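You operate a simulated robot arm through the tools that you are given. There is no shell and no other tool.

You run a simulated robot arm. Do the job below in one go: nothing can be reset, and whatever is moved stays where it is left.

## Task
The rinse tub has gone weak: bring it back to strength.
Fine: first dip the grey stick, which shows LOW, and stand it on the drying rack; give the tub one shot from the pump; then the blue stick must show MID and goes back where it stood. Set down upright: grey test stick, what you pick out.

Only the result counts: the job must be done as asked and must still hold three seconds after the hand-in. Knocking over, shifting, dropping, spilling or breaking anything else fails it.

## Robot
A 6-joint arm with a two-finger gripper, fixed in place. Base frame: the origin is on the floor under the middle of its stand, x ahead of it, y to its left, z up; the work surface is at about z = 860. Lengths are in mm, angles in degrees, forces in N, time in s.
It reaches about 1572 mm from its shoulder. Its first joint turns from -166.0 to 166.0 degrees. Payload 2.45 kg.
The TCP is the grasp point between the finger pads, 20 mm short of the fingertips. In the tool frame z runs along the fingers and y along their closing line. The gripper opens to 140 mm; its body begins 168 mm behind the TCP.
Orientation is told as [roll, pitch, yaw] about the base's x, y, z axes, in that order, counted from this pose: with the fingers straight down and closing along the base's y, the tool's x points along the base's -x, its y along +y and its z along -z.

## Interface
- The arm moves only by the tool jog_arm. Its argument "plan" is one flat list of numbers, 7 for each row, row after row: the shift along the base's x, y, z in units of 300 mm (1.0 is 300 mm), then the turn, a rotation vector about the base's x, y, z in units of 45 degrees (1.0 is 45 degrees), then the gripper command, from -1 (fully open) to 1 (shut), values between in proportion. In form: [tx, ty, tz, rx, ry, rz, jaw, tx, ty, tz, rx, ry, rz, jaw, ...]. A call has 1 to 20 rows; each row is the pose to reach, as a shift and turn from the pose commanded when the call began. A call with a number of a shift or a turn outside -1 to 1 is refused whole. Rows are played at 5 a second. More than 50 mm and 8.6 degrees between two rows, or a gripper value outside its range, and nothing of the call is played. A pose out of reach is approached as far as the arm can. The call stops where the force on the tool passes 40 N (or 10 N more than at its start, if that is more) or the arm is blocked; 0.2 s more then pass. Each finger travels about 45 mm/s and halts on what it meets, pressing with about 30 N; the grip force reading is that of the motor and also rises with nothing between the fingers. The clock runs only during rows and for 0.2 s after the last one: add rows that repeat a pose to give the fingers time. The reply holds the time, the measured pose of the TCP, the force on the tool along the base axes, the opening and the grip force, in the units named above and with some noise, with the torque about the TCP (base axes, N m) and any sound that the robot's microphone picked up.
- Cameras (640 x 400 px; columns grow to the right, rows downward): "scene" is fixed at [51.3, 650.7, 1642.3]; the picture's right is [-0.15, -0.99, 0.00], its down [-0.53, 0.08, -0.84] and it looks along [0.83, -0.13, -0.54] (base axes); focal length 325 px, centre (320, 200). "wrist" rides on the gripper at [78, 11, -209] in the tool frame; the picture's right is [-0.14, 0.99, 0.00], its down [-0.92, -0.13, -0.37] and it looks along [-0.36, -0.05, 0.93] (tool axes); focal length 280 px, centre (320, 200). There is no depth. A picture from a camera that has moved, and an enlarged one, comes with that camera's place and axes in the base frame and with its lens.
- capture(camera): a new picture of that camera. The clock stands still meanwhile.
- close_up(camera, box): a new picture of the part [left, top, right, bottom] of that camera's present view, enlarged. The clock stands still meanwhile.
- sign_off(): hands the job in; it is judged then, once.

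Nothing tells you positions but the pictures and the camera data. Unless the task says otherwise, let go and move clear before handing in.

The tools are called after "Emit:" as a command line: name --argument value ..., lists and objects as JSON in quotes. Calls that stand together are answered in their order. jog_arm: Moves the arm, as the interface text tells. Its arguments: {"type":"object","properties":{"plan":{"type":"array","items":{"type":"number"}}},"required":["plan"]} The other tools are called the same way: capture (camera) takes a picture; close_up (camera, box) takes an enlarged picture of a part of a camera's view; sign_off () hands the job in.

At the start:

```text
t: 0.0
eef_pos: [696.2, 425.5, 1254.1]
tcp_rot: [0.0, -0.1, 0.1]
contact_force: [0.6, -0.4, 0.2]
ft_torque: [-0.03, 0.02, 0.01]
grip_width: 140.1
finger_force: 0.1
```

scene: 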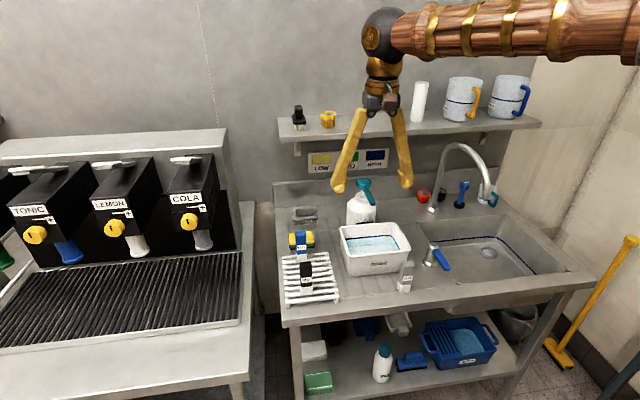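
wrist: 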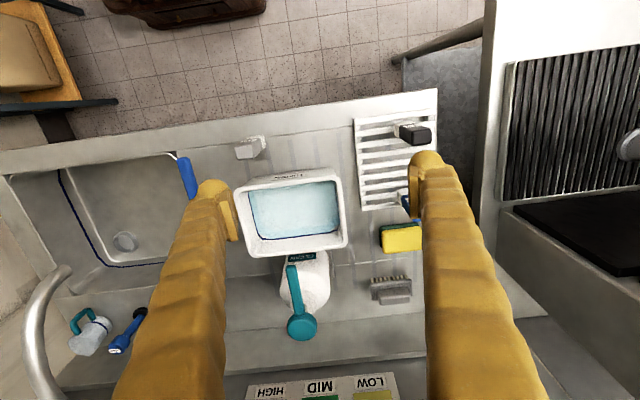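

I see a sink bench with a white rinse tub, a pump bottle behind it, a drying rack with sticks on the left, a grey stick in front right of the tub, and a colour chart on the wall. I'll take closer pictures before moving.

Emit:
close_up --camera "scene" --box '[270, 170, 430, 310]'

Emit:
close_up --camera "wrist" --box '[220, 80, 460, 230]'

Emit:
close_up --camera "scene" --box '[290, 130, 410, 205]'

Emit:
close_up --camera "scene" --box '[380, 160, 510, 300]'

```text
2.86 times, centred on (350, 240) of scene
camera zoom: at [51.3, 650.7, 1642.3], right [-0.15, -0.99, 0.0], down [-0.53, 0.08, -0.84], along [0.83, -0.13, -0.54], focal length 927 px, centre (234, 86)
```

zoom: 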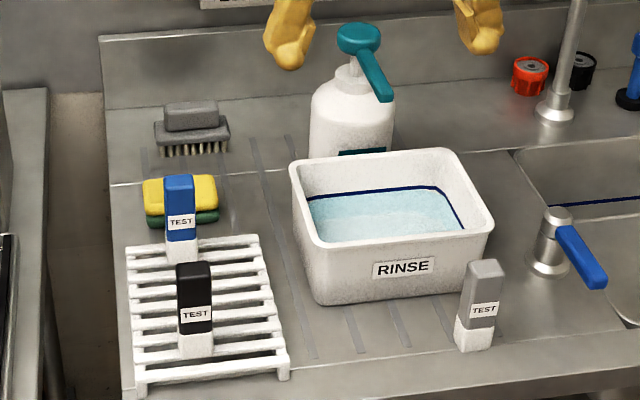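

```text
2.67 times, centred on (340, 155) of wrist
camera zoom: at [619.1, 438.0, 1461.8], right [0.14, 0.99, 0.0], down [0.92, -0.13, 0.37], along [0.36, -0.05, -0.93], focal length 748 px, centre (267, 320)
```

zoom: 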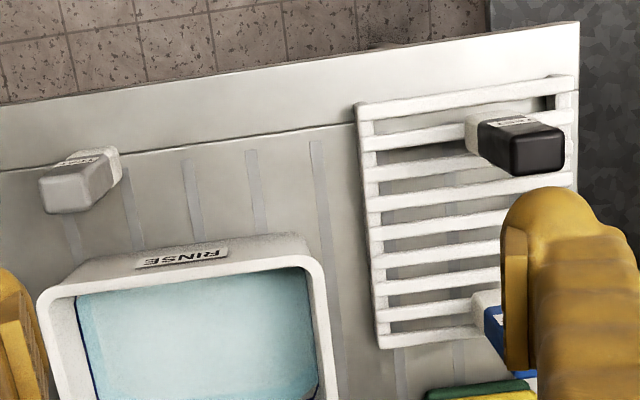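

```text
5.33 times, centred on (350, 168) of scene
camera zoom: at [51.3, 650.7, 1642.3], right [-0.15, -0.99, 0.0], down [-0.53, 0.08, -0.84], along [0.83, -0.13, -0.54], focal length 1731 px, centre (160, 373)
```

zoom: 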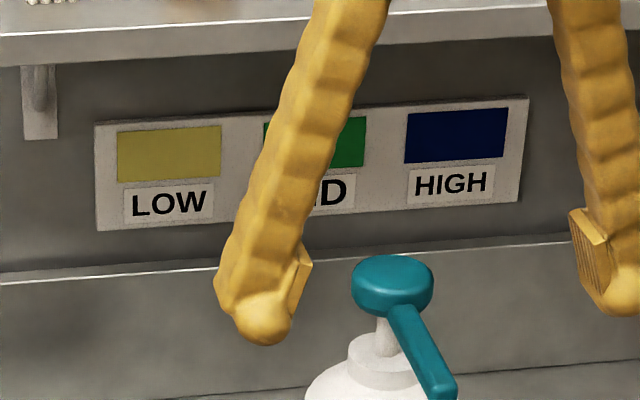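

```text
2.86 times, centred on (445, 230) of scene
camera zoom: at [51.3, 650.7, 1642.3], right [-0.15, -0.99, 0.0], down [-0.53, 0.08, -0.84], along [0.83, -0.13, -0.54], focal length 927 px, centre (-37, 114)
```

zoom: 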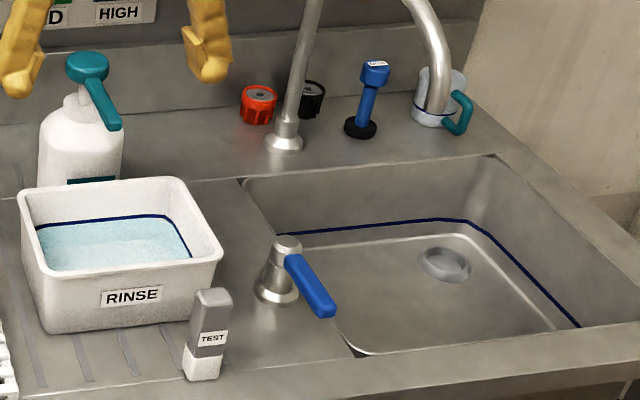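

The grey stick stands at about (703, 290), the tub rim spans x 780–920 and y 245–450, the pump head is at about (996, 350, 1082) with its nozzle over the tub, and the rack is at x 700–890, y 493–650. I'll move above the grey stick to see it more closely.

Emit:
jog_arm --plan '[0.0, -0.09, -0.07, 0, 0, 0, -0.8, 0.0, -0.18, -0.14, 0, 0, 0, -0.6, 0.0, -0.27, -0.21, 0, 0, 0, -0.4, 0.01, -0.36, -0.28, 0, 0, 0, -0.2, 0.02, -0.45, -0.35, 0, 0, 0, 0, 0.02, -0.45, -0.35, 0, 0, 0, 0, 0.02, -0.45, -0.35, 0, 0, 0, 0]'

Emit:
capture --camera "wrist"

Emit:
close_up --camera "scene" --box '[280, 160, 460, 310]'

```text
t: 1.6
eef_pos: [704.2, 291.4, 1148.3]
tcp_rot: [0.0, 0.0, 0.1]
contact_force: [0.3, 0.4, -0.5]
ft_torque: [-0.02, 0.02, 0.01]
grip_width: 69.9
finger_force: 0.0
```

```text
taken
camera wrist: at [625.1, 303.1, 1356.4], right [0.14, 0.99, 0.0], down [0.92, -0.13, 0.37], along [0.37, -0.05, -0.93], focal length 280 px, centre (320, 200)
```

wrist: 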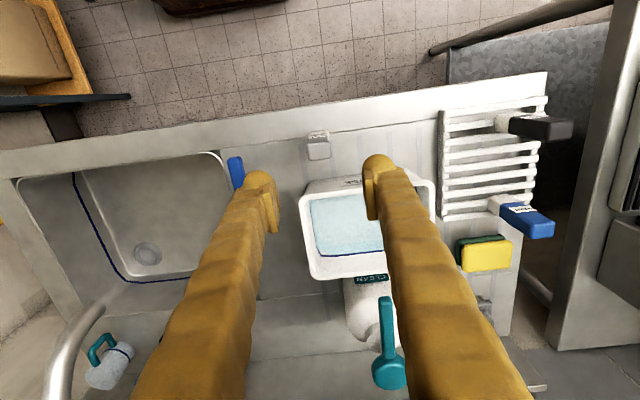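

```text
2.67 times, centred on (370, 235) of scene
camera zoom: at [51.3, 650.7, 1642.3], right [-0.15, -0.99, 0.0], down [-0.53, 0.08, -0.84], along [0.83, -0.13, -0.54], focal length 866 px, centre (187, 107)
```

zoom: 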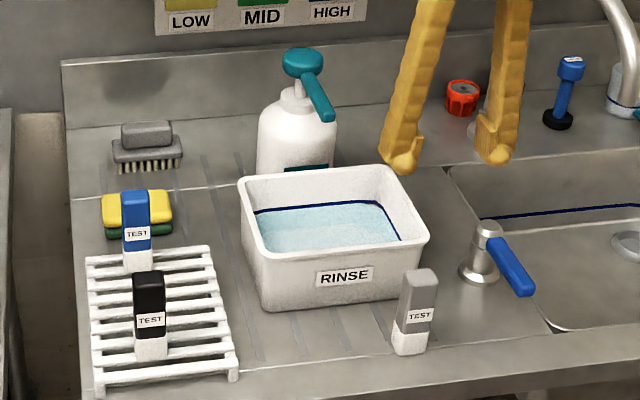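

The grey stick shows just ahead of the fingertips' line in the wrist view, and now I zoom in on it for its exact place and yaw.

Emit:
close_up --camera "wrist" --box '[270, 110, 370, 172]'

Emit:
close_up --camera "scene" --box '[370, 230, 440, 310]'

Emit:
close_up --camera "wrist" --box '[420, 70, 580, 270]'

Emit:
close_up --camera "scene" --box '[270, 215, 370, 310]'

```text
6.40 times, centred on (320, 141) of wrist
camera zoom: at [625.1, 303.1, 1356.4], right [0.14, 0.99, 0.0], down [0.92, -0.13, 0.37], along [0.37, -0.05, -0.93], focal length 1794 px, centre (320, 578)
```

zoom: 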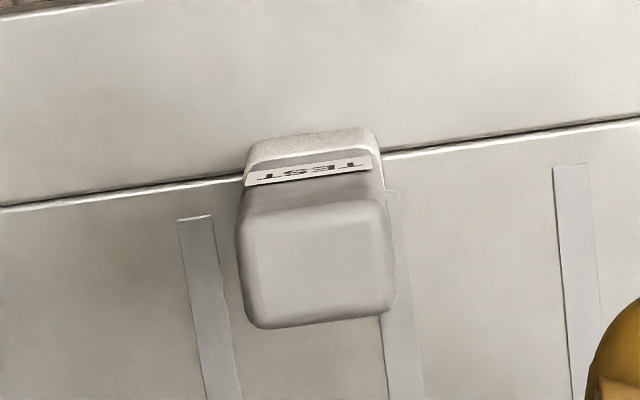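

```text
5.00 times, centred on (405, 270) of scene
camera zoom: at [51.3, 650.7, 1642.3], right [-0.15, -0.99, 0.0], down [-0.53, 0.08, -0.84], along [0.83, -0.13, -0.54], focal length 1623 px, centre (-105, -150)
```

zoom: 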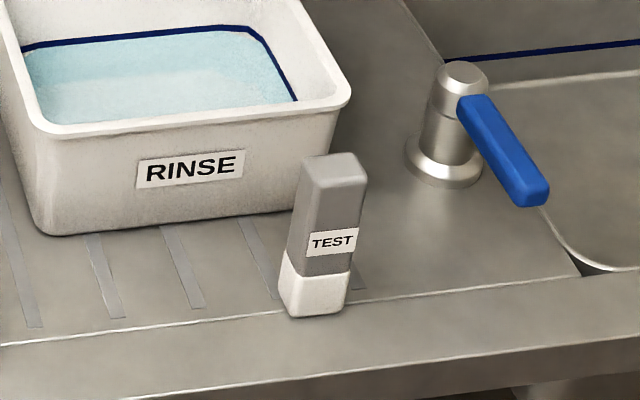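

```text
2.00 times, centred on (500, 170) of wrist
camera zoom: at [625.1, 303.1, 1356.4], right [0.14, 0.99, 0.0], down [0.92, -0.13, 0.37], along [0.37, -0.05, -0.93], focal length 561 px, centre (-40, 260)
```

zoom: 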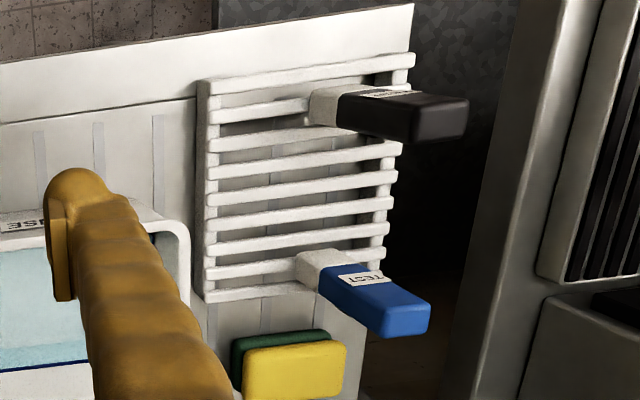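

```text
4.21 times, centred on (320, 262) of scene
camera zoom: at [51.3, 650.7, 1642.3], right [-0.15, -0.99, 0.0], down [-0.53, 0.08, -0.84], along [0.83, -0.13, -0.54], focal length 1367 px, centre (320, -63)
```

zoom: 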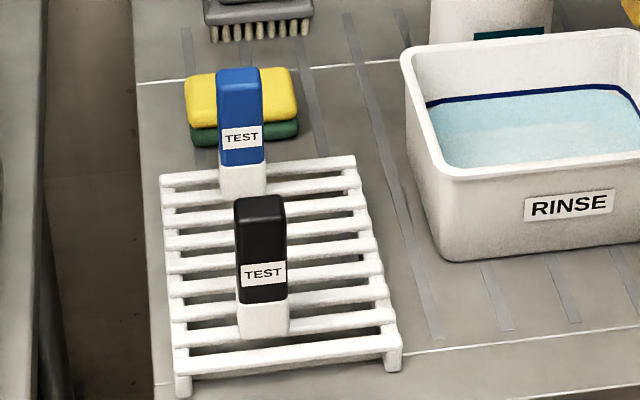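

The grey stick's top sits at about (704, 290, 970), is about 30 mm wide along y and 25 mm along x, and is square to the base axes. I'll descend to just above it and check alignment.

Emit:
jog_arm --plan '[0, 0, -0.12, 0, 0, 0, 0, 0, 0, -0.24, 0, 0, 0, 0, 0, 0, -0.36, 0, 0, 0, 0, 0, 0, -0.46, 0, 0, 0, 0, 0, 0, -0.46, 0, 0, 0, 0]'

Emit:
capture --camera "wrist"

Emit:
close_up --camera "scene" --box '[370, 210, 450, 310]'

```text
t: 2.8
eef_pos: [704.8, 291.6, 1009.6]
tcp_rot: [0.0, 0.1, 0.0]
contact_force: [0.0, -0.2, 0.2]
ft_torque: [0.0, 0.0, -0.04]
grip_width: 69.7
finger_force: 0.0
```

```text
taken
camera wrist: at [625.4, 302.7, 1217.6], right [0.14, 0.99, 0.0], down [0.92, -0.13, 0.37], along [0.37, -0.05, -0.93], focal length 280 px, centre (320, 200)
```

wrist: 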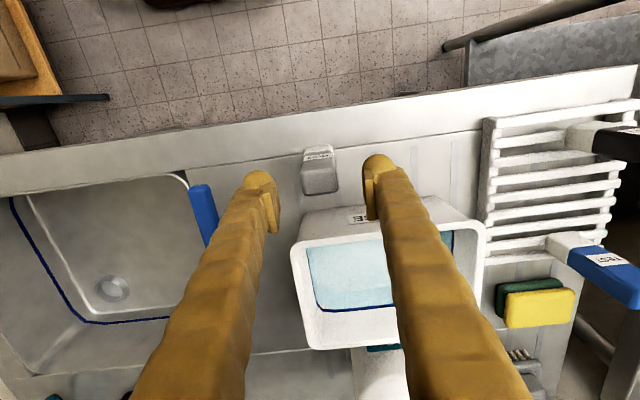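

```text
4.00 times, centred on (410, 260) of scene
camera zoom: at [51.3, 650.7, 1642.3], right [-0.15, -0.99, 0.0], down [-0.53, 0.08, -0.84], along [0.83, -0.13, -0.54], focal length 1298 px, centre (-40, -40)
```

zoom: 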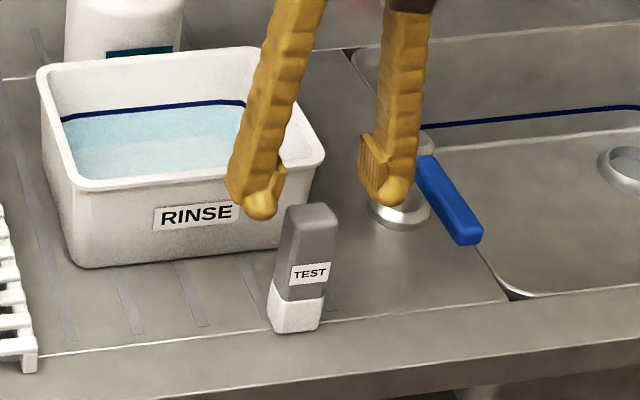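

The gripper is centred over the grey stick within about 2 mm, so I'll go down to z ≈ 945 and close on its handle.

Emit:
jog_arm --plan '[0, 0, -0.11, 0, 0, 0, 0, 0, 0, -0.215, 0, 0, 0, 0, 0, 0, -0.215, 0, 0, 0, 0.3, 0, 0, -0.215, 0, 0, 0, 1, 0, 0, -0.215, 0, 0, 0, 1, 0, 0, -0.215, 0, 0, 0, 1, 0, 0, -0.215, 0, 0, 0, 1]'

Emit:
close_up --camera "scene" --box '[370, 210, 450, 310]'

Emit:
capture --camera "wrist"

```text
t: 4.4
eef_pos: [703.1, 290.6, 945.9]
tcp_rot: [-0.1, 0.0, 0.0]
contact_force: [0.4, 0.2, 0.2]
ft_torque: [0.02, -0.04, 0.02]
grip_width: 32.9
finger_force: 30.0
```

```text
4.00 times, centred on (410, 260) of scene
camera zoom: at [51.3, 650.7, 1642.3], right [-0.15, -0.99, 0.0], down [-0.53, 0.08, -0.84], along [0.83, -0.13, -0.54], focal length 1298 px, centre (-40, -40)
```

zoom: 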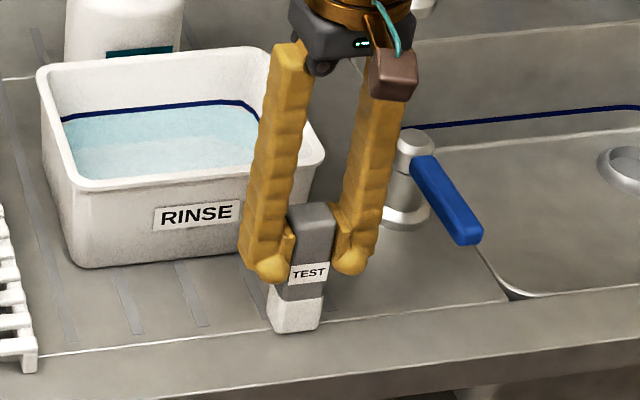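

```text
taken
camera wrist: at [625.2, 303.0, 1154.0], right [0.14, 0.99, 0.0], down [0.92, -0.13, 0.37], along [0.36, -0.05, -0.93], focal length 280 px, centre (320, 200)
```

wrist: 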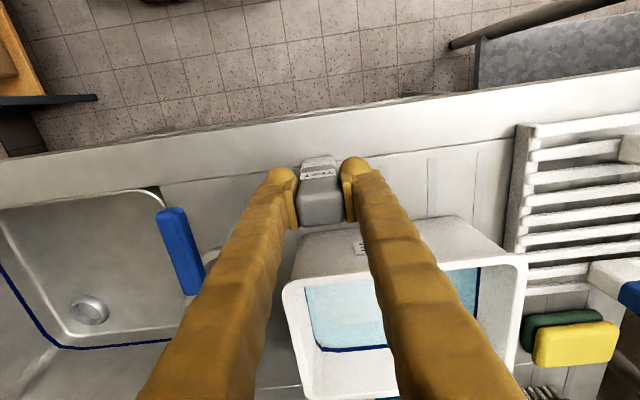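

The grey stick is held firmly at about 86 mm above its foot. Next I lift it, carry it over the tub's right part, away from the nozzle, and dip its white end.

Emit:
jog_arm --plan '[0, 0, 0.1, 0, 0, 0, 1, 0, 0, 0.22, 0, 0, 0, 1, 0, 0, 0.34, 0, 0, 0, 1, 0, 0, 0.45, 0, 0, 0, 1, 0.1, 0.01, 0.45, 0, 0, 0, 1, 0.21, 0.03, 0.45, 0, 0, 0, 1, 0.32, 0.04, 0.45, 0, 0, 0, 1, 0.41, 0.05, 0.45, 0, 0, 0, 1, 0.41, 0.05, 0.45, 0, 0, 0, 1]'

Emit:
capture --camera "wrist"

Emit:
close_up --camera "scene" --box '[320, 160, 450, 290]'

```text
t: 6.4
eef_pos: [826.2, 306.7, 1080.4]
tcp_rot: [0.0, 0.0, 0.0]
contact_force: [0.9, -0.4, -0.8]
ft_torque: [0.0, 0.01, -0.02]
grip_width: 32.9
finger_force: 30.2
```

```text
taken
camera wrist: at [748.0, 318.2, 1289.3], right [0.14, 0.99, 0.0], down [0.92, -0.13, 0.37], along [0.37, -0.05, -0.93], focal length 280 px, centre (320, 200)
```

wrist: 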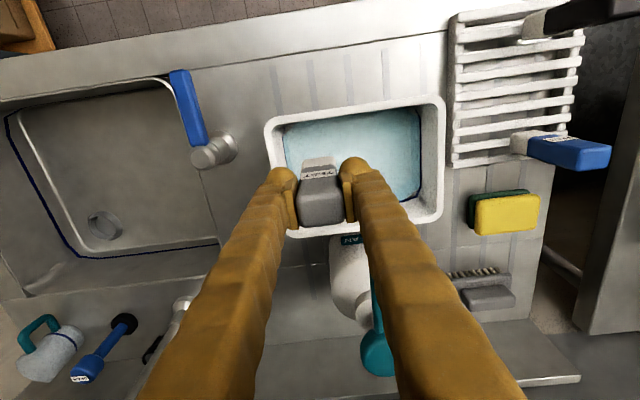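

```text
3.08 times, centred on (385, 225) of scene
camera zoom: at [51.3, 650.7, 1642.3], right [-0.15, -0.99, 0.0], down [-0.53, 0.08, -0.84], along [0.83, -0.13, -0.54], focal length 999 px, centre (120, 123)
```

zoom: 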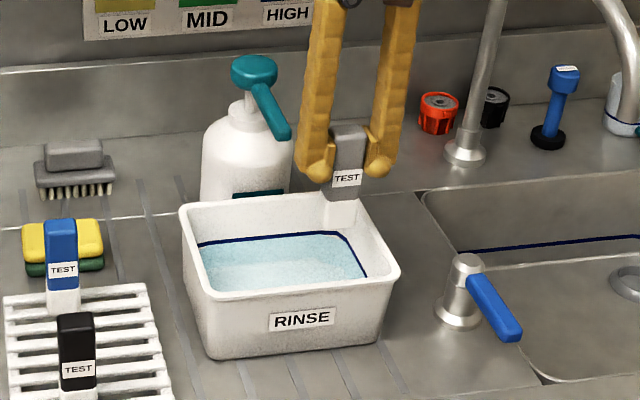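

The stick hangs over the water well inside the rim and clear of the pump nozzle, so I dip it now, hold it, and look.

Emit:
jog_arm --plan '[0, 0, -0.1, 0, 0, 0, 1, 0, 0, -0.2, 0, 0, 0, 1, 0, 0, -0.28, 0, 0, 0, 1, 0, 0, -0.34, 0, 0, 0, 1, 0, 0, -0.38, 0, 0, 0, 1, 0, 0, -0.4, 0, 0, 0, 1, 0, 0, -0.4, 0, 0, 0, 1, 0, 0, -0.4, 0, 0, 0, 1, 0, 0, -0.4, 0, 0, 0, 1, 0, 0, -0.4, 0, 0, 0, 1, 0, 0, -0.4, 0, 0, 0, 1]'

Emit:
close_up --camera "scene" --box '[320, 180, 450, 290]'

Emit:
capture --camera "wrist"

```text
t: 8.8
eef_pos: [828.0, 305.9, 960.7]
tcp_rot: [0.0, 0.1, 0.1]
contact_force: [0.3, 0.4, -1.8]
ft_torque: [-0.03, 0.02, 0.07]
grip_width: 32.5
finger_force: 30.0
```

```text
3.64 times, centred on (385, 235) of scene
camera zoom: at [51.3, 650.7, 1642.3], right [-0.15, -0.99, 0.0], down [-0.53, 0.08, -0.84], along [0.83, -0.13, -0.54], focal length 1180 px, centre (84, 73)
```

zoom: 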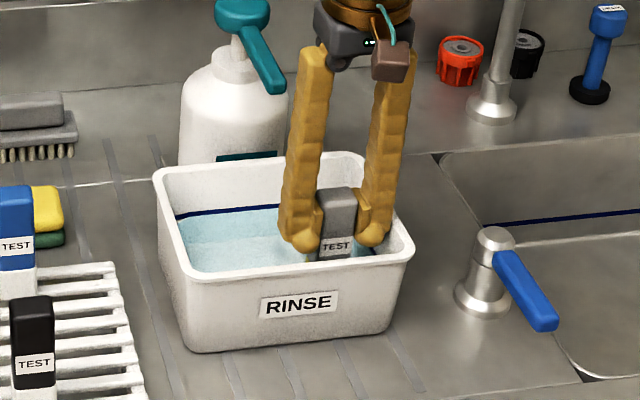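

```text
taken
camera wrist: at [748.2, 317.8, 1169.4], right [0.14, 0.99, 0.0], down [0.92, -0.13, 0.37], along [0.36, -0.05, -0.93], focal length 280 px, centre (320, 200)
```

wrist: 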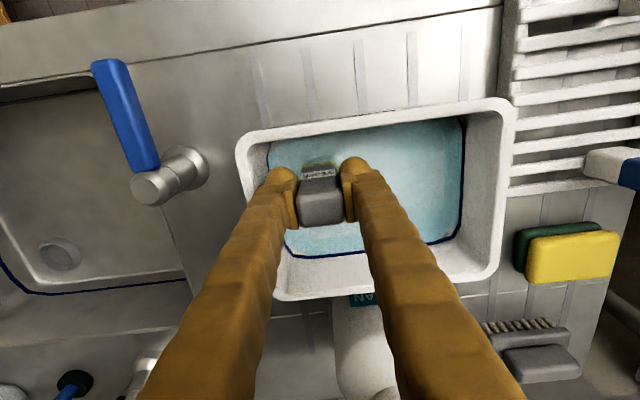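

The stick is in the water and a yellowish edge shows at its foot. I raise it again to read the colour.

Emit:
jog_arm --plan '[0, 0, 0.06, 0, 0, 0, 1, 0, 0, 0.14, 0, 0, 0, 1, 0, 0, 0.24, 0, 0, 0, 1, 0, 0, 0.34, 0, 0, 0, 1, 0, 0, 0.42, 0, 0, 0, 1, 0, 0, 0.42, 0, 0, 0, 1, 0, 0, 0.42, 0, 0, 0, 1]'

Emit:
close_up --camera "scene" --box '[360, 170, 430, 250]'

Emit:
capture --camera "wrist"

Emit:
close_up --camera "scene" --box '[270, 215, 370, 310]'

```text
t: 10.4
eef_pos: [826.8, 304.8, 1086.6]
tcp_rot: [0.0, 0.1, 0.0]
contact_force: [0.0, -0.3, -1.0]
ft_torque: [0.03, -0.01, -0.04]
grip_width: 32.7
finger_force: 30.2
```

```text
5.00 times, centred on (395, 210) of scene
camera zoom: at [51.3, 650.7, 1642.3], right [-0.15, -0.99, 0.0], down [-0.53, 0.08, -0.84], along [0.83, -0.13, -0.54], focal length 1623 px, centre (-55, 150)
```

zoom: 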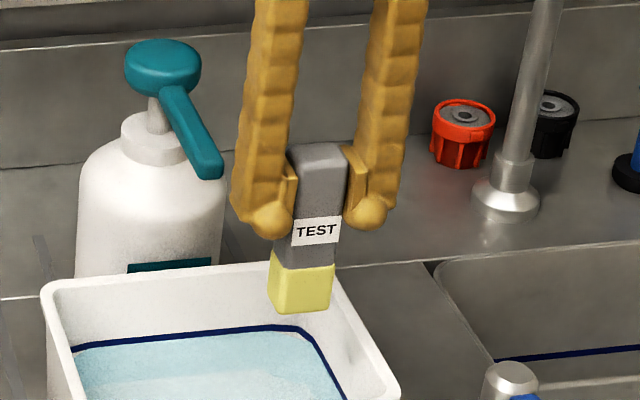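

```text
taken
camera wrist: at [748.0, 317.7, 1295.6], right [0.14, 0.99, 0.0], down [0.92, -0.13, 0.37], along [0.37, -0.05, -0.93], focal length 280 px, centre (320, 200)
```

wrist: 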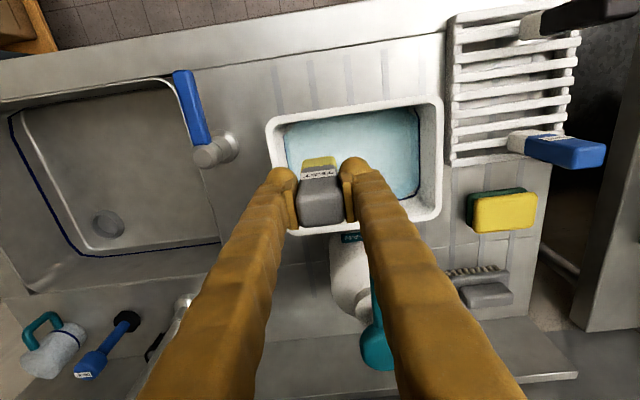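

```text
4.21 times, centred on (320, 262) of scene
camera zoom: at [51.3, 650.7, 1642.3], right [-0.15, -0.99, 0.0], down [-0.53, 0.08, -0.84], along [0.83, -0.13, -0.54], focal length 1367 px, centre (320, -63)
```

zoom: 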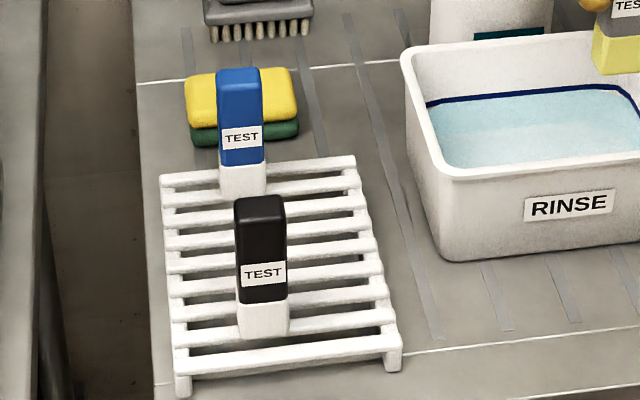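

The dipped end is yellow, which is LOW as expected. Next I carry the stick to above the free middle of the drying rack, between the black and blue sticks, and look at the bar positions.

Emit:
jog_arm --plan '[-0.08, 0.0, 0.05, 0, 0, 0, 1, -0.117, 0.1, 0.08, 0, 0, 0, 1, -0.117, 0.23, 0.08, 0, 0, 0, 1, -0.117, 0.36, 0.08, 0, 0, 0, 1, -0.117, 0.49, 0.08, 0, 0, 0, 1, -0.117, 0.62, 0.08, 0, 0, 0, 1, -0.117, 0.75, 0.08, 0, 0, 0, 1, -0.117, 0.83, 0.08, 0, 0, 0, 1, -0.117, 0.865, 0.08, 0, 0, 0, 1, -0.117, 0.865, 0.08, 0, 0, 0, 1]'

Emit:
capture --camera "wrist"

Emit:
close_up --camera "scene" --box '[260, 180, 380, 310]'

Emit:
close_up --camera "wrist" --box '[220, 70, 420, 230]'

```text
t: 12.6
eef_pos: [792.0, 565.9, 1111.3]
tcp_rot: [0.0, 0.0, 0.0]
contact_force: [0.9, 0.3, -0.3]
ft_torque: [0.04, 0.01, 0.02]
grip_width: 32.7
finger_force: 29.8
```

```text
taken
camera wrist: at [713.6, 578.2, 1319.4], right [0.14, 0.99, 0.0], down [0.92, -0.13, 0.37], along [0.37, -0.05, -0.93], focal length 280 px, centre (320, 200)
```

wrist: 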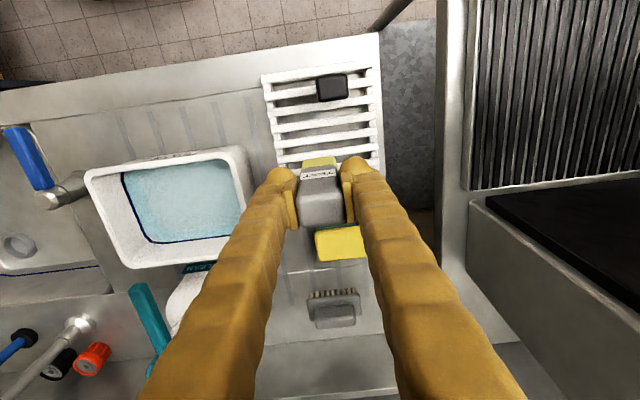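

```text
3.08 times, centred on (320, 245) of scene
camera zoom: at [51.3, 650.7, 1642.3], right [-0.15, -0.99, 0.0], down [-0.53, 0.08, -0.84], along [0.83, -0.13, -0.54], focal length 999 px, centre (320, 62)
```

zoom: 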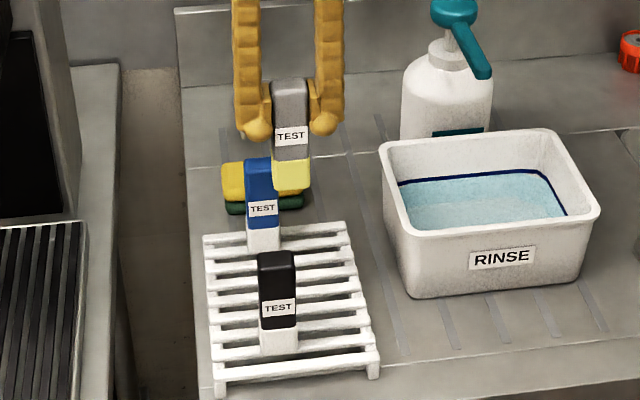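

```text
2.50 times, centred on (320, 150) of wrist
camera zoom: at [713.6, 578.2, 1319.4], right [0.14, 0.99, 0.0], down [0.92, -0.13, 0.37], along [0.37, -0.05, -0.93], focal length 701 px, centre (320, 325)
```

zoom: 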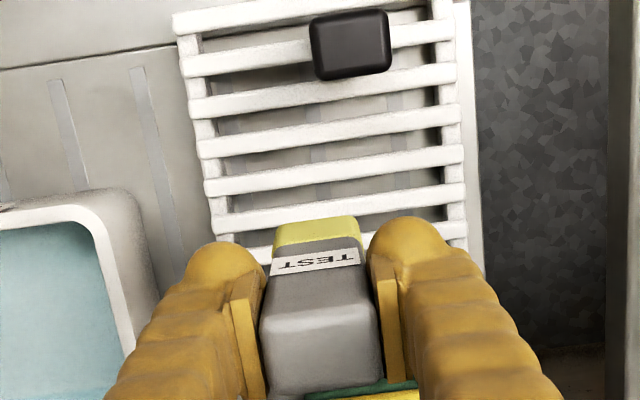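

The middle of the rack is free. I need the bar positions and rack height more exactly, so I zoom in from both cameras.

Emit:
close_up --camera "scene" --box '[278, 240, 348, 310]'

Emit:
close_up --camera "wrist" --box '[255, 65, 390, 170]'

```text
5.71 times, centred on (313, 275) of scene
camera zoom: at [51.3, 650.7, 1642.3], right [-0.15, -0.99, 0.0], down [-0.53, 0.08, -0.84], along [0.83, -0.13, -0.54], focal length 1855 px, centre (360, -229)
```

zoom: 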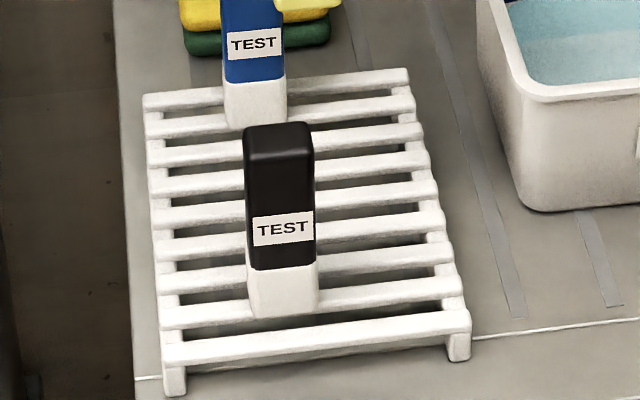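

```text
3.81 times, centred on (322, 118) of wrist
camera zoom: at [713.6, 578.2, 1319.4], right [0.14, 0.99, 0.0], down [0.92, -0.13, 0.37], along [0.37, -0.05, -0.93], focal length 1068 px, centre (310, 514)
```

zoom: 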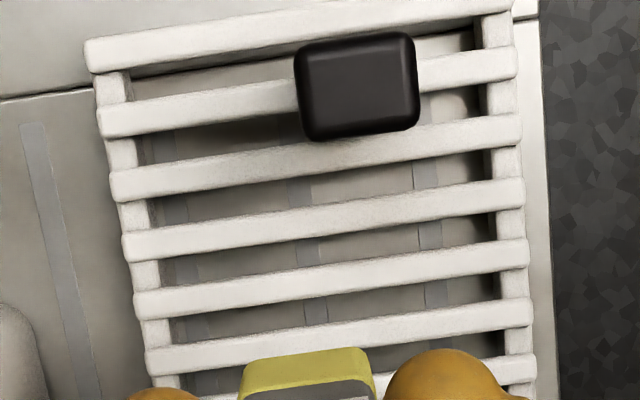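

The rack has nine bars at a pitch of about 23 mm (x ≈ 691 to 877), with tops at z ≈ 885–888. I'll set the grey stick over the gap between bars 5 and 6 at x ≈ 796, y ≈ 565, so it rests on both.

Emit:
jog_arm --plan '[0.017, 0, -0.05, 0, 0, 0, 1, 0.017, 0, -0.16, 0, 0, 0, 1, 0.017, 0, -0.28, 0, 0, 0, 1, 0.017, 0, -0.37, 0, 0, 0, 1, 0.017, 0, -0.42, 0, 0, 0, 1, 0.017, 0, -0.44, 0, 0, 0, 1, 0.017, 0, -0.44, 0, 0, 0, 1]'

Emit:
close_up --camera "scene" --box '[278, 220, 348, 300]'

Emit:
close_up --camera "wrist" --box '[220, 70, 420, 230]'

```text
t: 14.2
eef_pos: [796.2, 565.7, 979.7]
tcp_rot: [0.0, 0.0, 0.0]
contact_force: [0.1, -0.4, -0.1]
ft_torque: [0.01, -0.01, 0.01]
grip_width: 32.6
finger_force: 30.0
```

```text
5.00 times, centred on (313, 260) of scene
camera zoom: at [51.3, 650.7, 1642.3], right [-0.15, -0.99, 0.0], down [-0.53, 0.08, -0.84], along [0.83, -0.13, -0.54], focal length 1623 px, centre (355, -100)
```

zoom: 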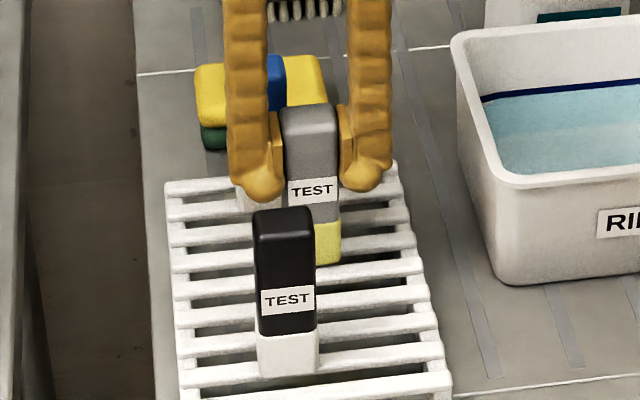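

```text
2.50 times, centred on (320, 150) of wrist
camera zoom: at [717.8, 577.2, 1187.4], right [0.14, 0.99, 0.0], down [0.92, -0.13, 0.37], along [0.37, -0.05, -0.93], focal length 701 px, centre (320, 325)
```

zoom: 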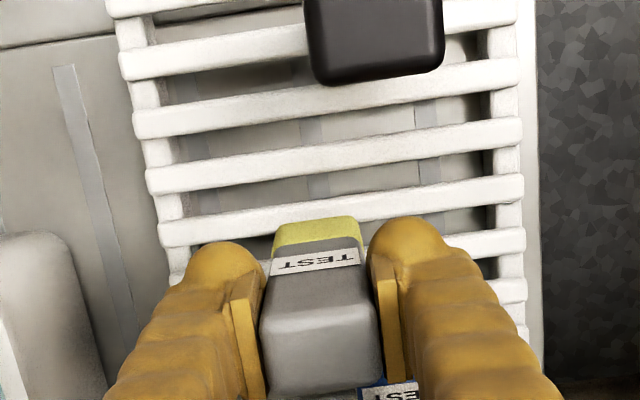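

The stick is still free at z ≈ 980, with its foot a few mm above the bars. I lower it in small steps and watch the force.

Emit:
jog_arm --plan '[0, 0, -0.005, 0, 0, 0, 1, 0, 0, -0.01, 0, 0, 0, 1, 0, 0, -0.0133, 0, 0, 0, 1, 0, 0, -0.0133, 0, 0, 0, 1]'

```text
t: 15.2
eef_pos: [795.7, 565.5, 974.7]
tcp_rot: [0.0, 0.1, 0.1]
contact_force: [-1.7, -1.4, 4.7]
ft_torque: [0.08, 0.12, 0.02]
grip_width: 32.9
finger_force: 30.1
```

I read about 5 N upward, so the foot is resting on the bars. I open the fingers and then rise straight up.

Emit:
jog_arm --plan '[0, 0, 0, 0, 0, 0, 0.5, 0, 0, 0, 0, 0, 0, 0.3, 0, 0, 0, 0, 0, 0, 0.2, 0, 0, 0, 0, 0, 0, 0.2]'

Emit:
close_up --camera "scene" --box '[278, 220, 348, 300]'

Emit:
close_up --camera "wrist" --box '[220, 70, 420, 230]'

```text
t: 16.2
eef_pos: [795.5, 565.2, 975.5]
tcp_rot: [0.0, 0.0, 0.0]
contact_force: [-0.1, 0.1, -0.3]
ft_torque: [0.02, -0.01, 0.01]
grip_width: 56.1
finger_force: 0.1
```

```text
5.00 times, centred on (313, 260) of scene
camera zoom: at [51.3, 650.7, 1642.3], right [-0.15, -0.99, 0.0], down [-0.53, 0.08, -0.84], along [0.83, -0.13, -0.54], focal length 1623 px, centre (355, -100)
```

zoom: 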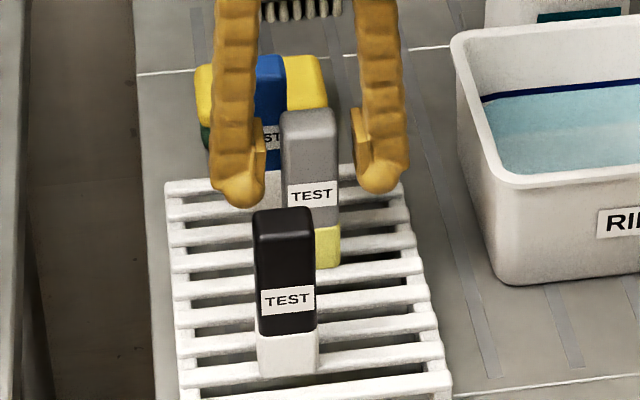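

```text
2.50 times, centred on (320, 150) of wrist
camera zoom: at [718.0, 577.6, 1183.3], right [0.14, 0.99, 0.0], down [0.92, -0.13, 0.37], along [0.37, -0.05, -0.93], focal length 701 px, centre (320, 325)
```

zoom: 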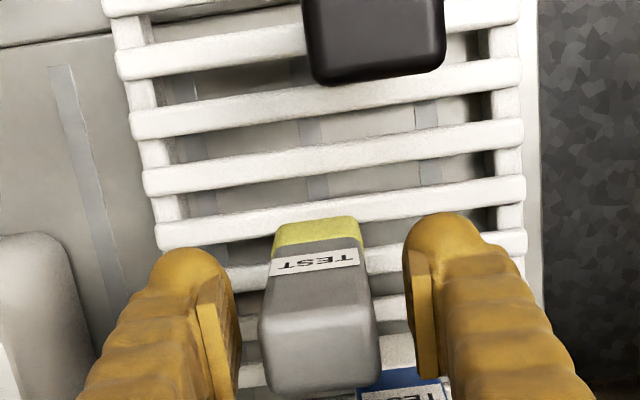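

The grey stick stands by itself, upright on the rack. I rise clear and move toward the pump for a closer look.

Emit:
jog_arm --plan '[0, 0, 0.06, 0, 0, 0, 0.2, 0, 0, 0.17, 0, 0, 0, 0.2, 0, 0, 0.3, 0, 0, 0, 0.2, 0, 0, 0.43, 0, 0, 0, 0.2, 0, 0, 0.56, 0, 0, 0, 0.2, 0, 0, 0.7, 0, 0, 0, 0.2, 0, -0.12, 0.72, 0, 0, 0, 0.4, 0, -0.25, 0.72, 0, 0, 0, 0.6, 0, -0.38, 0.72, 0, 0, 0, 0.8, 0, -0.51, 0.72, 0, 0, 0, 1, 0.05, -0.62, 0.72, 0, 0, 0, 1, 0.15, -0.7, 0.72, 0, 0, 0, 1, 0.15, -0.7, 0.72, 0, 0, 0, 1]'

Emit:
capture --camera "wrist"

Emit:
capture --camera "scene"

Emit:
close_up --camera "scene" --box '[270, 90, 430, 230]'

```text
t: 19.0
eef_pos: [842.1, 355.0, 1192.1]
tcp_rot: [0.1, 0.1, 0.0]
contact_force: [-0.1, -0.2, -0.8]
ft_torque: [0.01, -0.01, 0.03]
grip_width: 0.0
finger_force: 29.3
```

```text
taken
camera wrist: at [763.8, 367.1, 1398.9], right [0.14, 0.99, 0.0], down [0.92, -0.13, 0.37], along [0.36, -0.05, -0.93], focal length 280 px, centre (320, 200)
```

wrist: 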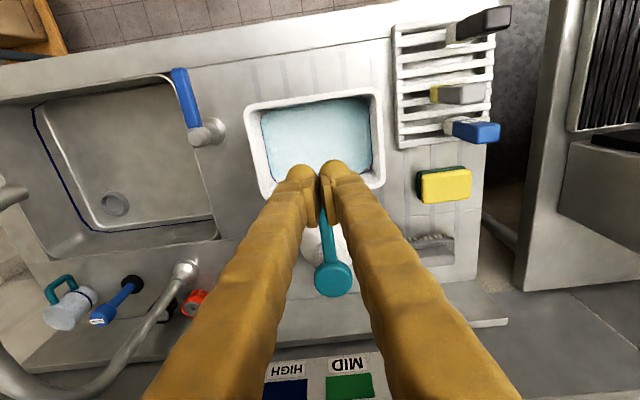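

```text
taken
```

scene: 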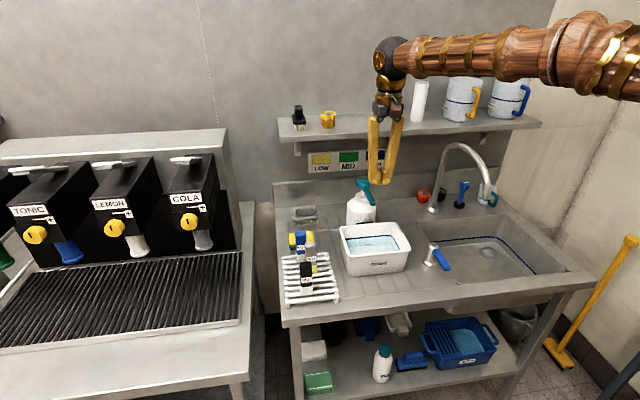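

```text
2.86 times, centred on (350, 160) of scene
camera zoom: at [51.3, 650.7, 1642.3], right [-0.15, -0.99, 0.0], down [-0.53, 0.08, -0.84], along [0.83, -0.13, -0.54], focal length 927 px, centre (234, 314)
```

zoom: 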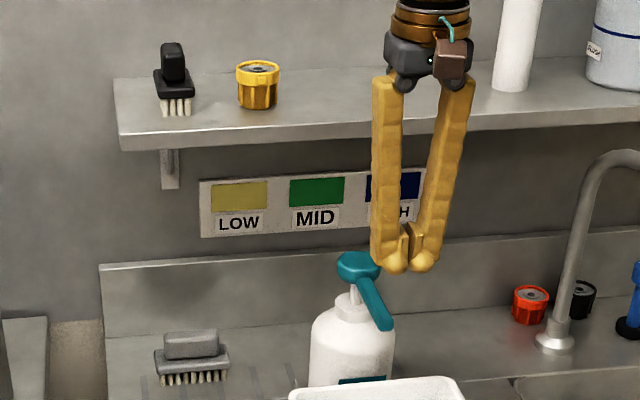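

The pump head is visible below and ahead of the closed fingers. I zoom in to fix its centre and height precisely.

Emit:
close_up --camera "wrist" --box '[280, 190, 400, 310]'

Emit:
close_up --camera "scene" --box '[330, 170, 400, 240]'

```text
3.33 times, centred on (340, 250) of wrist
camera zoom: at [763.8, 367.1, 1398.9], right [0.14, 0.99, 0.0], down [0.92, -0.13, 0.37], along [0.36, -0.05, -0.93], focal length 935 px, centre (253, 33)
```

zoom: 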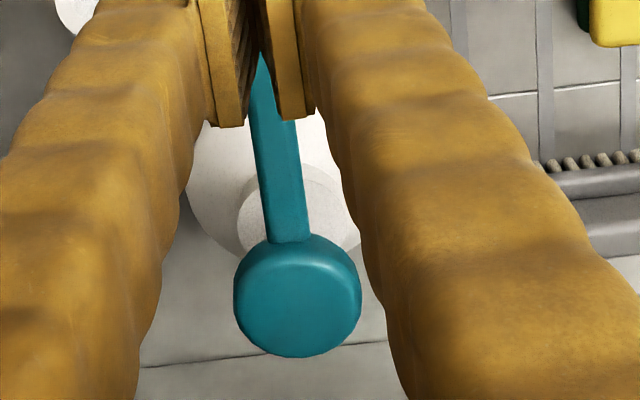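

```text
5.71 times, centred on (365, 205) of scene
camera zoom: at [51.3, 650.7, 1642.3], right [-0.15, -0.99, 0.0], down [-0.53, 0.08, -0.84], along [0.83, -0.13, -0.54], focal length 1855 px, centre (63, 171)
```

zoom: 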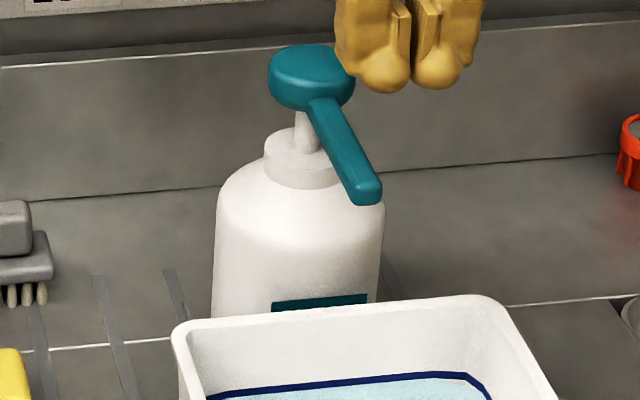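

The pump head's top is about 52 mm across, near (1012, 350, 1076), and the shelf overhangs not far behind it. I'll tilt the tool about 25° so the gripper body stays away from the shelf, then look again.

Emit:
jog_arm --plan '[0.04, -0.004, -0.01, 0, -0.13, 0, 1, 0.08, -0.008, -0.02, 0, -0.26, 0, 1, 0.13, -0.012, -0.03, 0, -0.39, 0, 1, 0.17, -0.0167, -0.03, 0, -0.5, 0, 1, 0.2, -0.0167, -0.03, 0, -0.5556, 0, 1, 0.2, -0.0167, -0.03, 0, -0.5556, 0, 1]'

Emit:
capture --camera "wrist"

Emit:
close_up --camera "scene" --box '[320, 100, 420, 230]'

```text
t: 20.4
eef_pos: [901.4, 351.8, 1181.2]
tcp_rot: [0.0, -25.0, 0.1]
contact_force: [-0.9, 0.2, 0.0]
ft_torque: [-0.01, -0.03, 0.01]
grip_width: 0.0
finger_force: 29.0
```

```text
taken
camera wrist: at [742.1, 363.1, 1337.7], right [0.12, 0.99, 0.06], down [0.68, -0.13, 0.72], along [0.72, -0.05, -0.69], focal length 280 px, centre (320, 200)
```

wrist: 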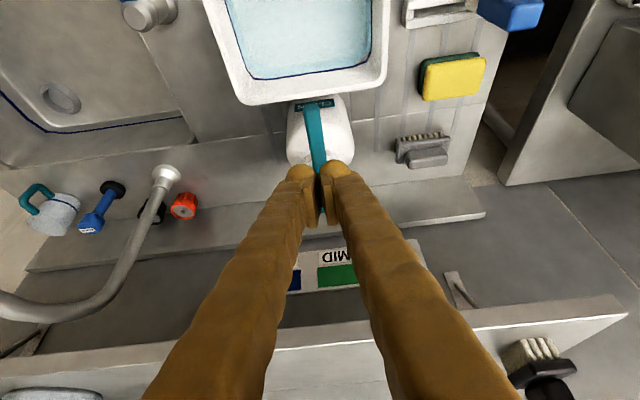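

```text
3.08 times, centred on (370, 165) of scene
camera zoom: at [51.3, 650.7, 1642.3], right [-0.15, -0.99, 0.0], down [-0.53, 0.08, -0.84], along [0.83, -0.13, -0.54], focal length 999 px, centre (166, 308)
```

zoom: 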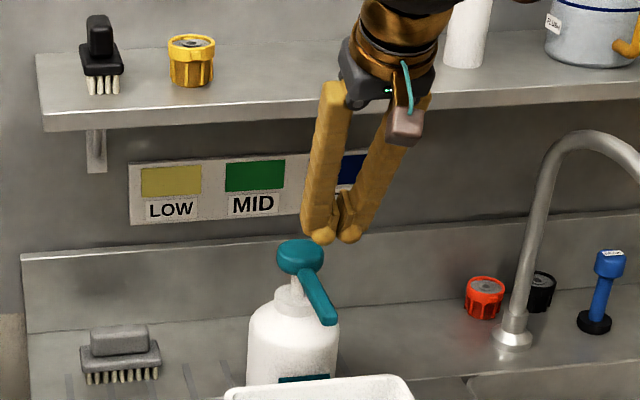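

The shelf is well clear with the tilt, but the fingertips hide the head. I shift sideways to see it free of the fingers from two sides.

Emit:
jog_arm --plan '[0, 0.12, 0, 0, 0, 0, 1, 0, 0.24, 0, 0, 0, 0, 1, 0, 0.35, 0, 0, 0, 0, 1, 0, 0.35, 0, 0, 0, 0, 1]'

Emit:
close_up --camera "wrist" --box '[160, 130, 340, 250]'

Emit:
jog_arm --plan '[0, -0.14, 0, 0, 0, 0, 1, 0, -0.28, 0, 0, 0, 0, 1, 0, -0.42, 0, 0, 0, 0, 1, 0, -0.56, 0, 0, 0, 0, 1, 0, -0.7, 0, 0, 0, 0, 1, 0, -0.7, 0, 0, 0, 0, 1]'

Emit:
close_up --camera "wrist" --box '[310, 130, 490, 250]'

```text
t: 21.4
eef_pos: [902.3, 455.4, 1181.9]
tcp_rot: [0.0, -25.0, 0.0]
contact_force: [0.1, 0.2, 0.0]
ft_torque: [-0.02, -0.01, 0.02]
grip_width: 0.0
finger_force: 29.3
```

```text
3.33 times, centred on (250, 190) of wrist
camera zoom: at [741.9, 467.5, 1338.2], right [0.12, 0.99, 0.06], down [0.68, -0.13, 0.72], along [0.72, -0.05, -0.69], focal length 935 px, centre (553, 233)
```

zoom: 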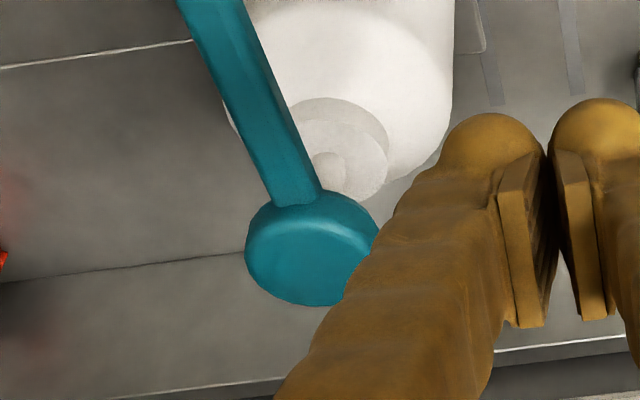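

```text
t: 22.8
eef_pos: [900.2, 245.0, 1183.2]
tcp_rot: [0.0, -25.0, 0.0]
contact_force: [-1.1, -0.5, -0.6]
ft_torque: [-0.01, -0.03, 0.03]
grip_width: 0.0
finger_force: 29.4
```

```text
3.33 times, centred on (400, 190) of wrist
camera zoom: at [741.9, 257.6, 1337.9], right [0.12, 0.99, 0.06], down [0.68, -0.13, 0.72], along [0.72, -0.05, -0.69], focal length 935 px, centre (53, 233)
```

zoom: 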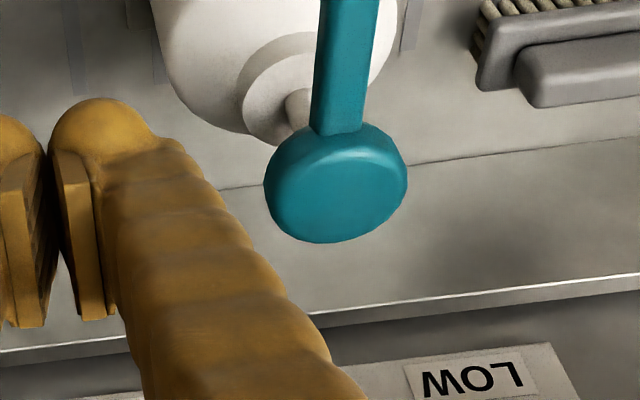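

Triangulating the two views puts the pump head's top centre at about (1011, 349, 1080). I go above it with the closed fingertips first, without touching.

Emit:
jog_arm --plan '[0.09, 0.087, 0, 0, 0, 0, 1, 0.18, 0.174, 0, 0, 0, 0, 1, 0.27, 0.26, 0, 0, 0, 0, 1, 0.35, 0.347, 0, 0, 0, 0, 1, 0.35, 0.347, -0.1, 0, 0, 0, 1, 0.35, 0.347, -0.2, 0, 0, 0, 1, 0.35, 0.347, -0.2, 0, 0, 0, 1]'

Emit:
close_up --camera "scene" --box '[330, 130, 410, 230]'

Emit:
capture --camera "wrist"

Emit:
capture --camera "scene"

```text
t: 24.4
eef_pos: [1007.5, 350.4, 1121.6]
tcp_rot: [0.0, -25.0, 0.1]
contact_force: [0.0, 0.7, 0.5]
ft_torque: [0.02, 0.01, 0.05]
grip_width: 0.0
finger_force: 29.7
```

```text
4.00 times, centred on (370, 180) of scene
camera zoom: at [51.3, 650.7, 1642.3], right [-0.15, -0.99, 0.0], down [-0.53, 0.08, -0.84], along [0.83, -0.13, -0.54], focal length 1298 px, centre (120, 280)
```

zoom: 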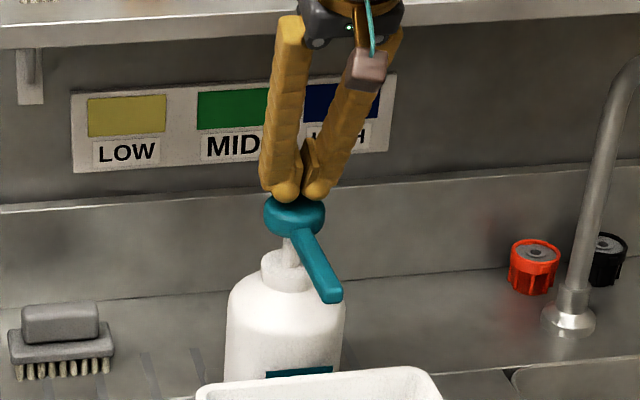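

```text
taken
camera wrist: at [847.1, 361.9, 1276.9], right [0.12, 0.99, 0.06], down [0.68, -0.13, 0.72], along [0.72, -0.05, -0.69], focal length 280 px, centre (320, 200)
```

wrist: 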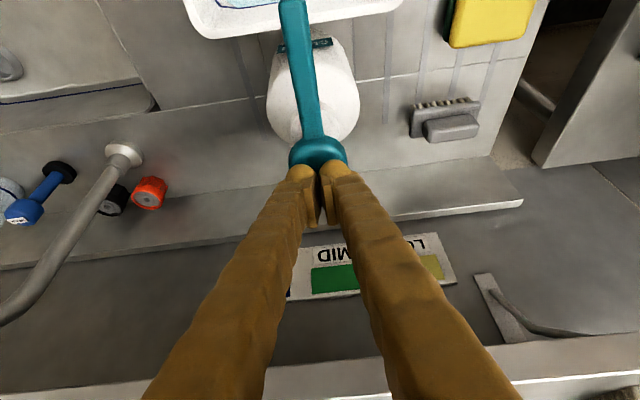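

```text
taken
```

scene: 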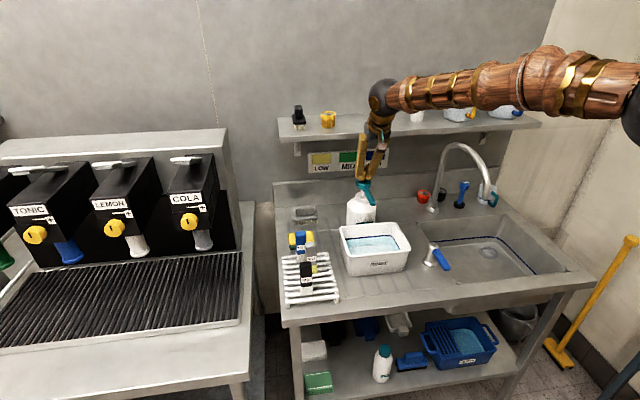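

The fingertips sit right over the head, about 20 mm above it, with the shelf well clear. I now press straight down slowly in one stroke; the call stops by itself at the bottom of the stroke.

Emit:
jog_arm --plan '[0, 0, -0.06, 0, 0, 0, 1, 0, 0, -0.07, 0, 0, 0, 1, 0, 0, -0.08, 0, 0, 0, 1, 0, 0, -0.09, 0, 0, 0, 1, 0, 0, -0.1, 0, 0, 0, 1, 0, 0, -0.11, 0, 0, 0, 1, 0, 0, -0.12, 0, 0, 0, 1, 0, 0, -0.13, 0, 0, 0, 1]'

Emit:
close_up --camera "scene" --box '[330, 130, 430, 260]'

```text
t: 26.2
eef_pos: [1006.6, 349.2, 1086.6]
tcp_rot: [0.1, -25.3, 0.0]
contact_force: [-15.9, -4.9, 35.2]
ft_torque: [-0.09, 0.52, 0.01]
grip_width: 5.9
finger_force: 29.4
heard: click
```

```text
3.08 times, centred on (380, 195) of scene
camera zoom: at [51.3, 650.7, 1642.3], right [-0.15, -0.99, 0.0], down [-0.53, 0.08, -0.84], along [0.83, -0.13, -0.54], focal length 999 px, centre (135, 215)
```

zoom: 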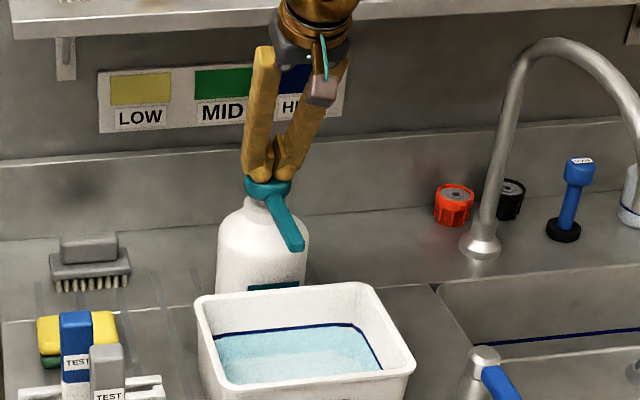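

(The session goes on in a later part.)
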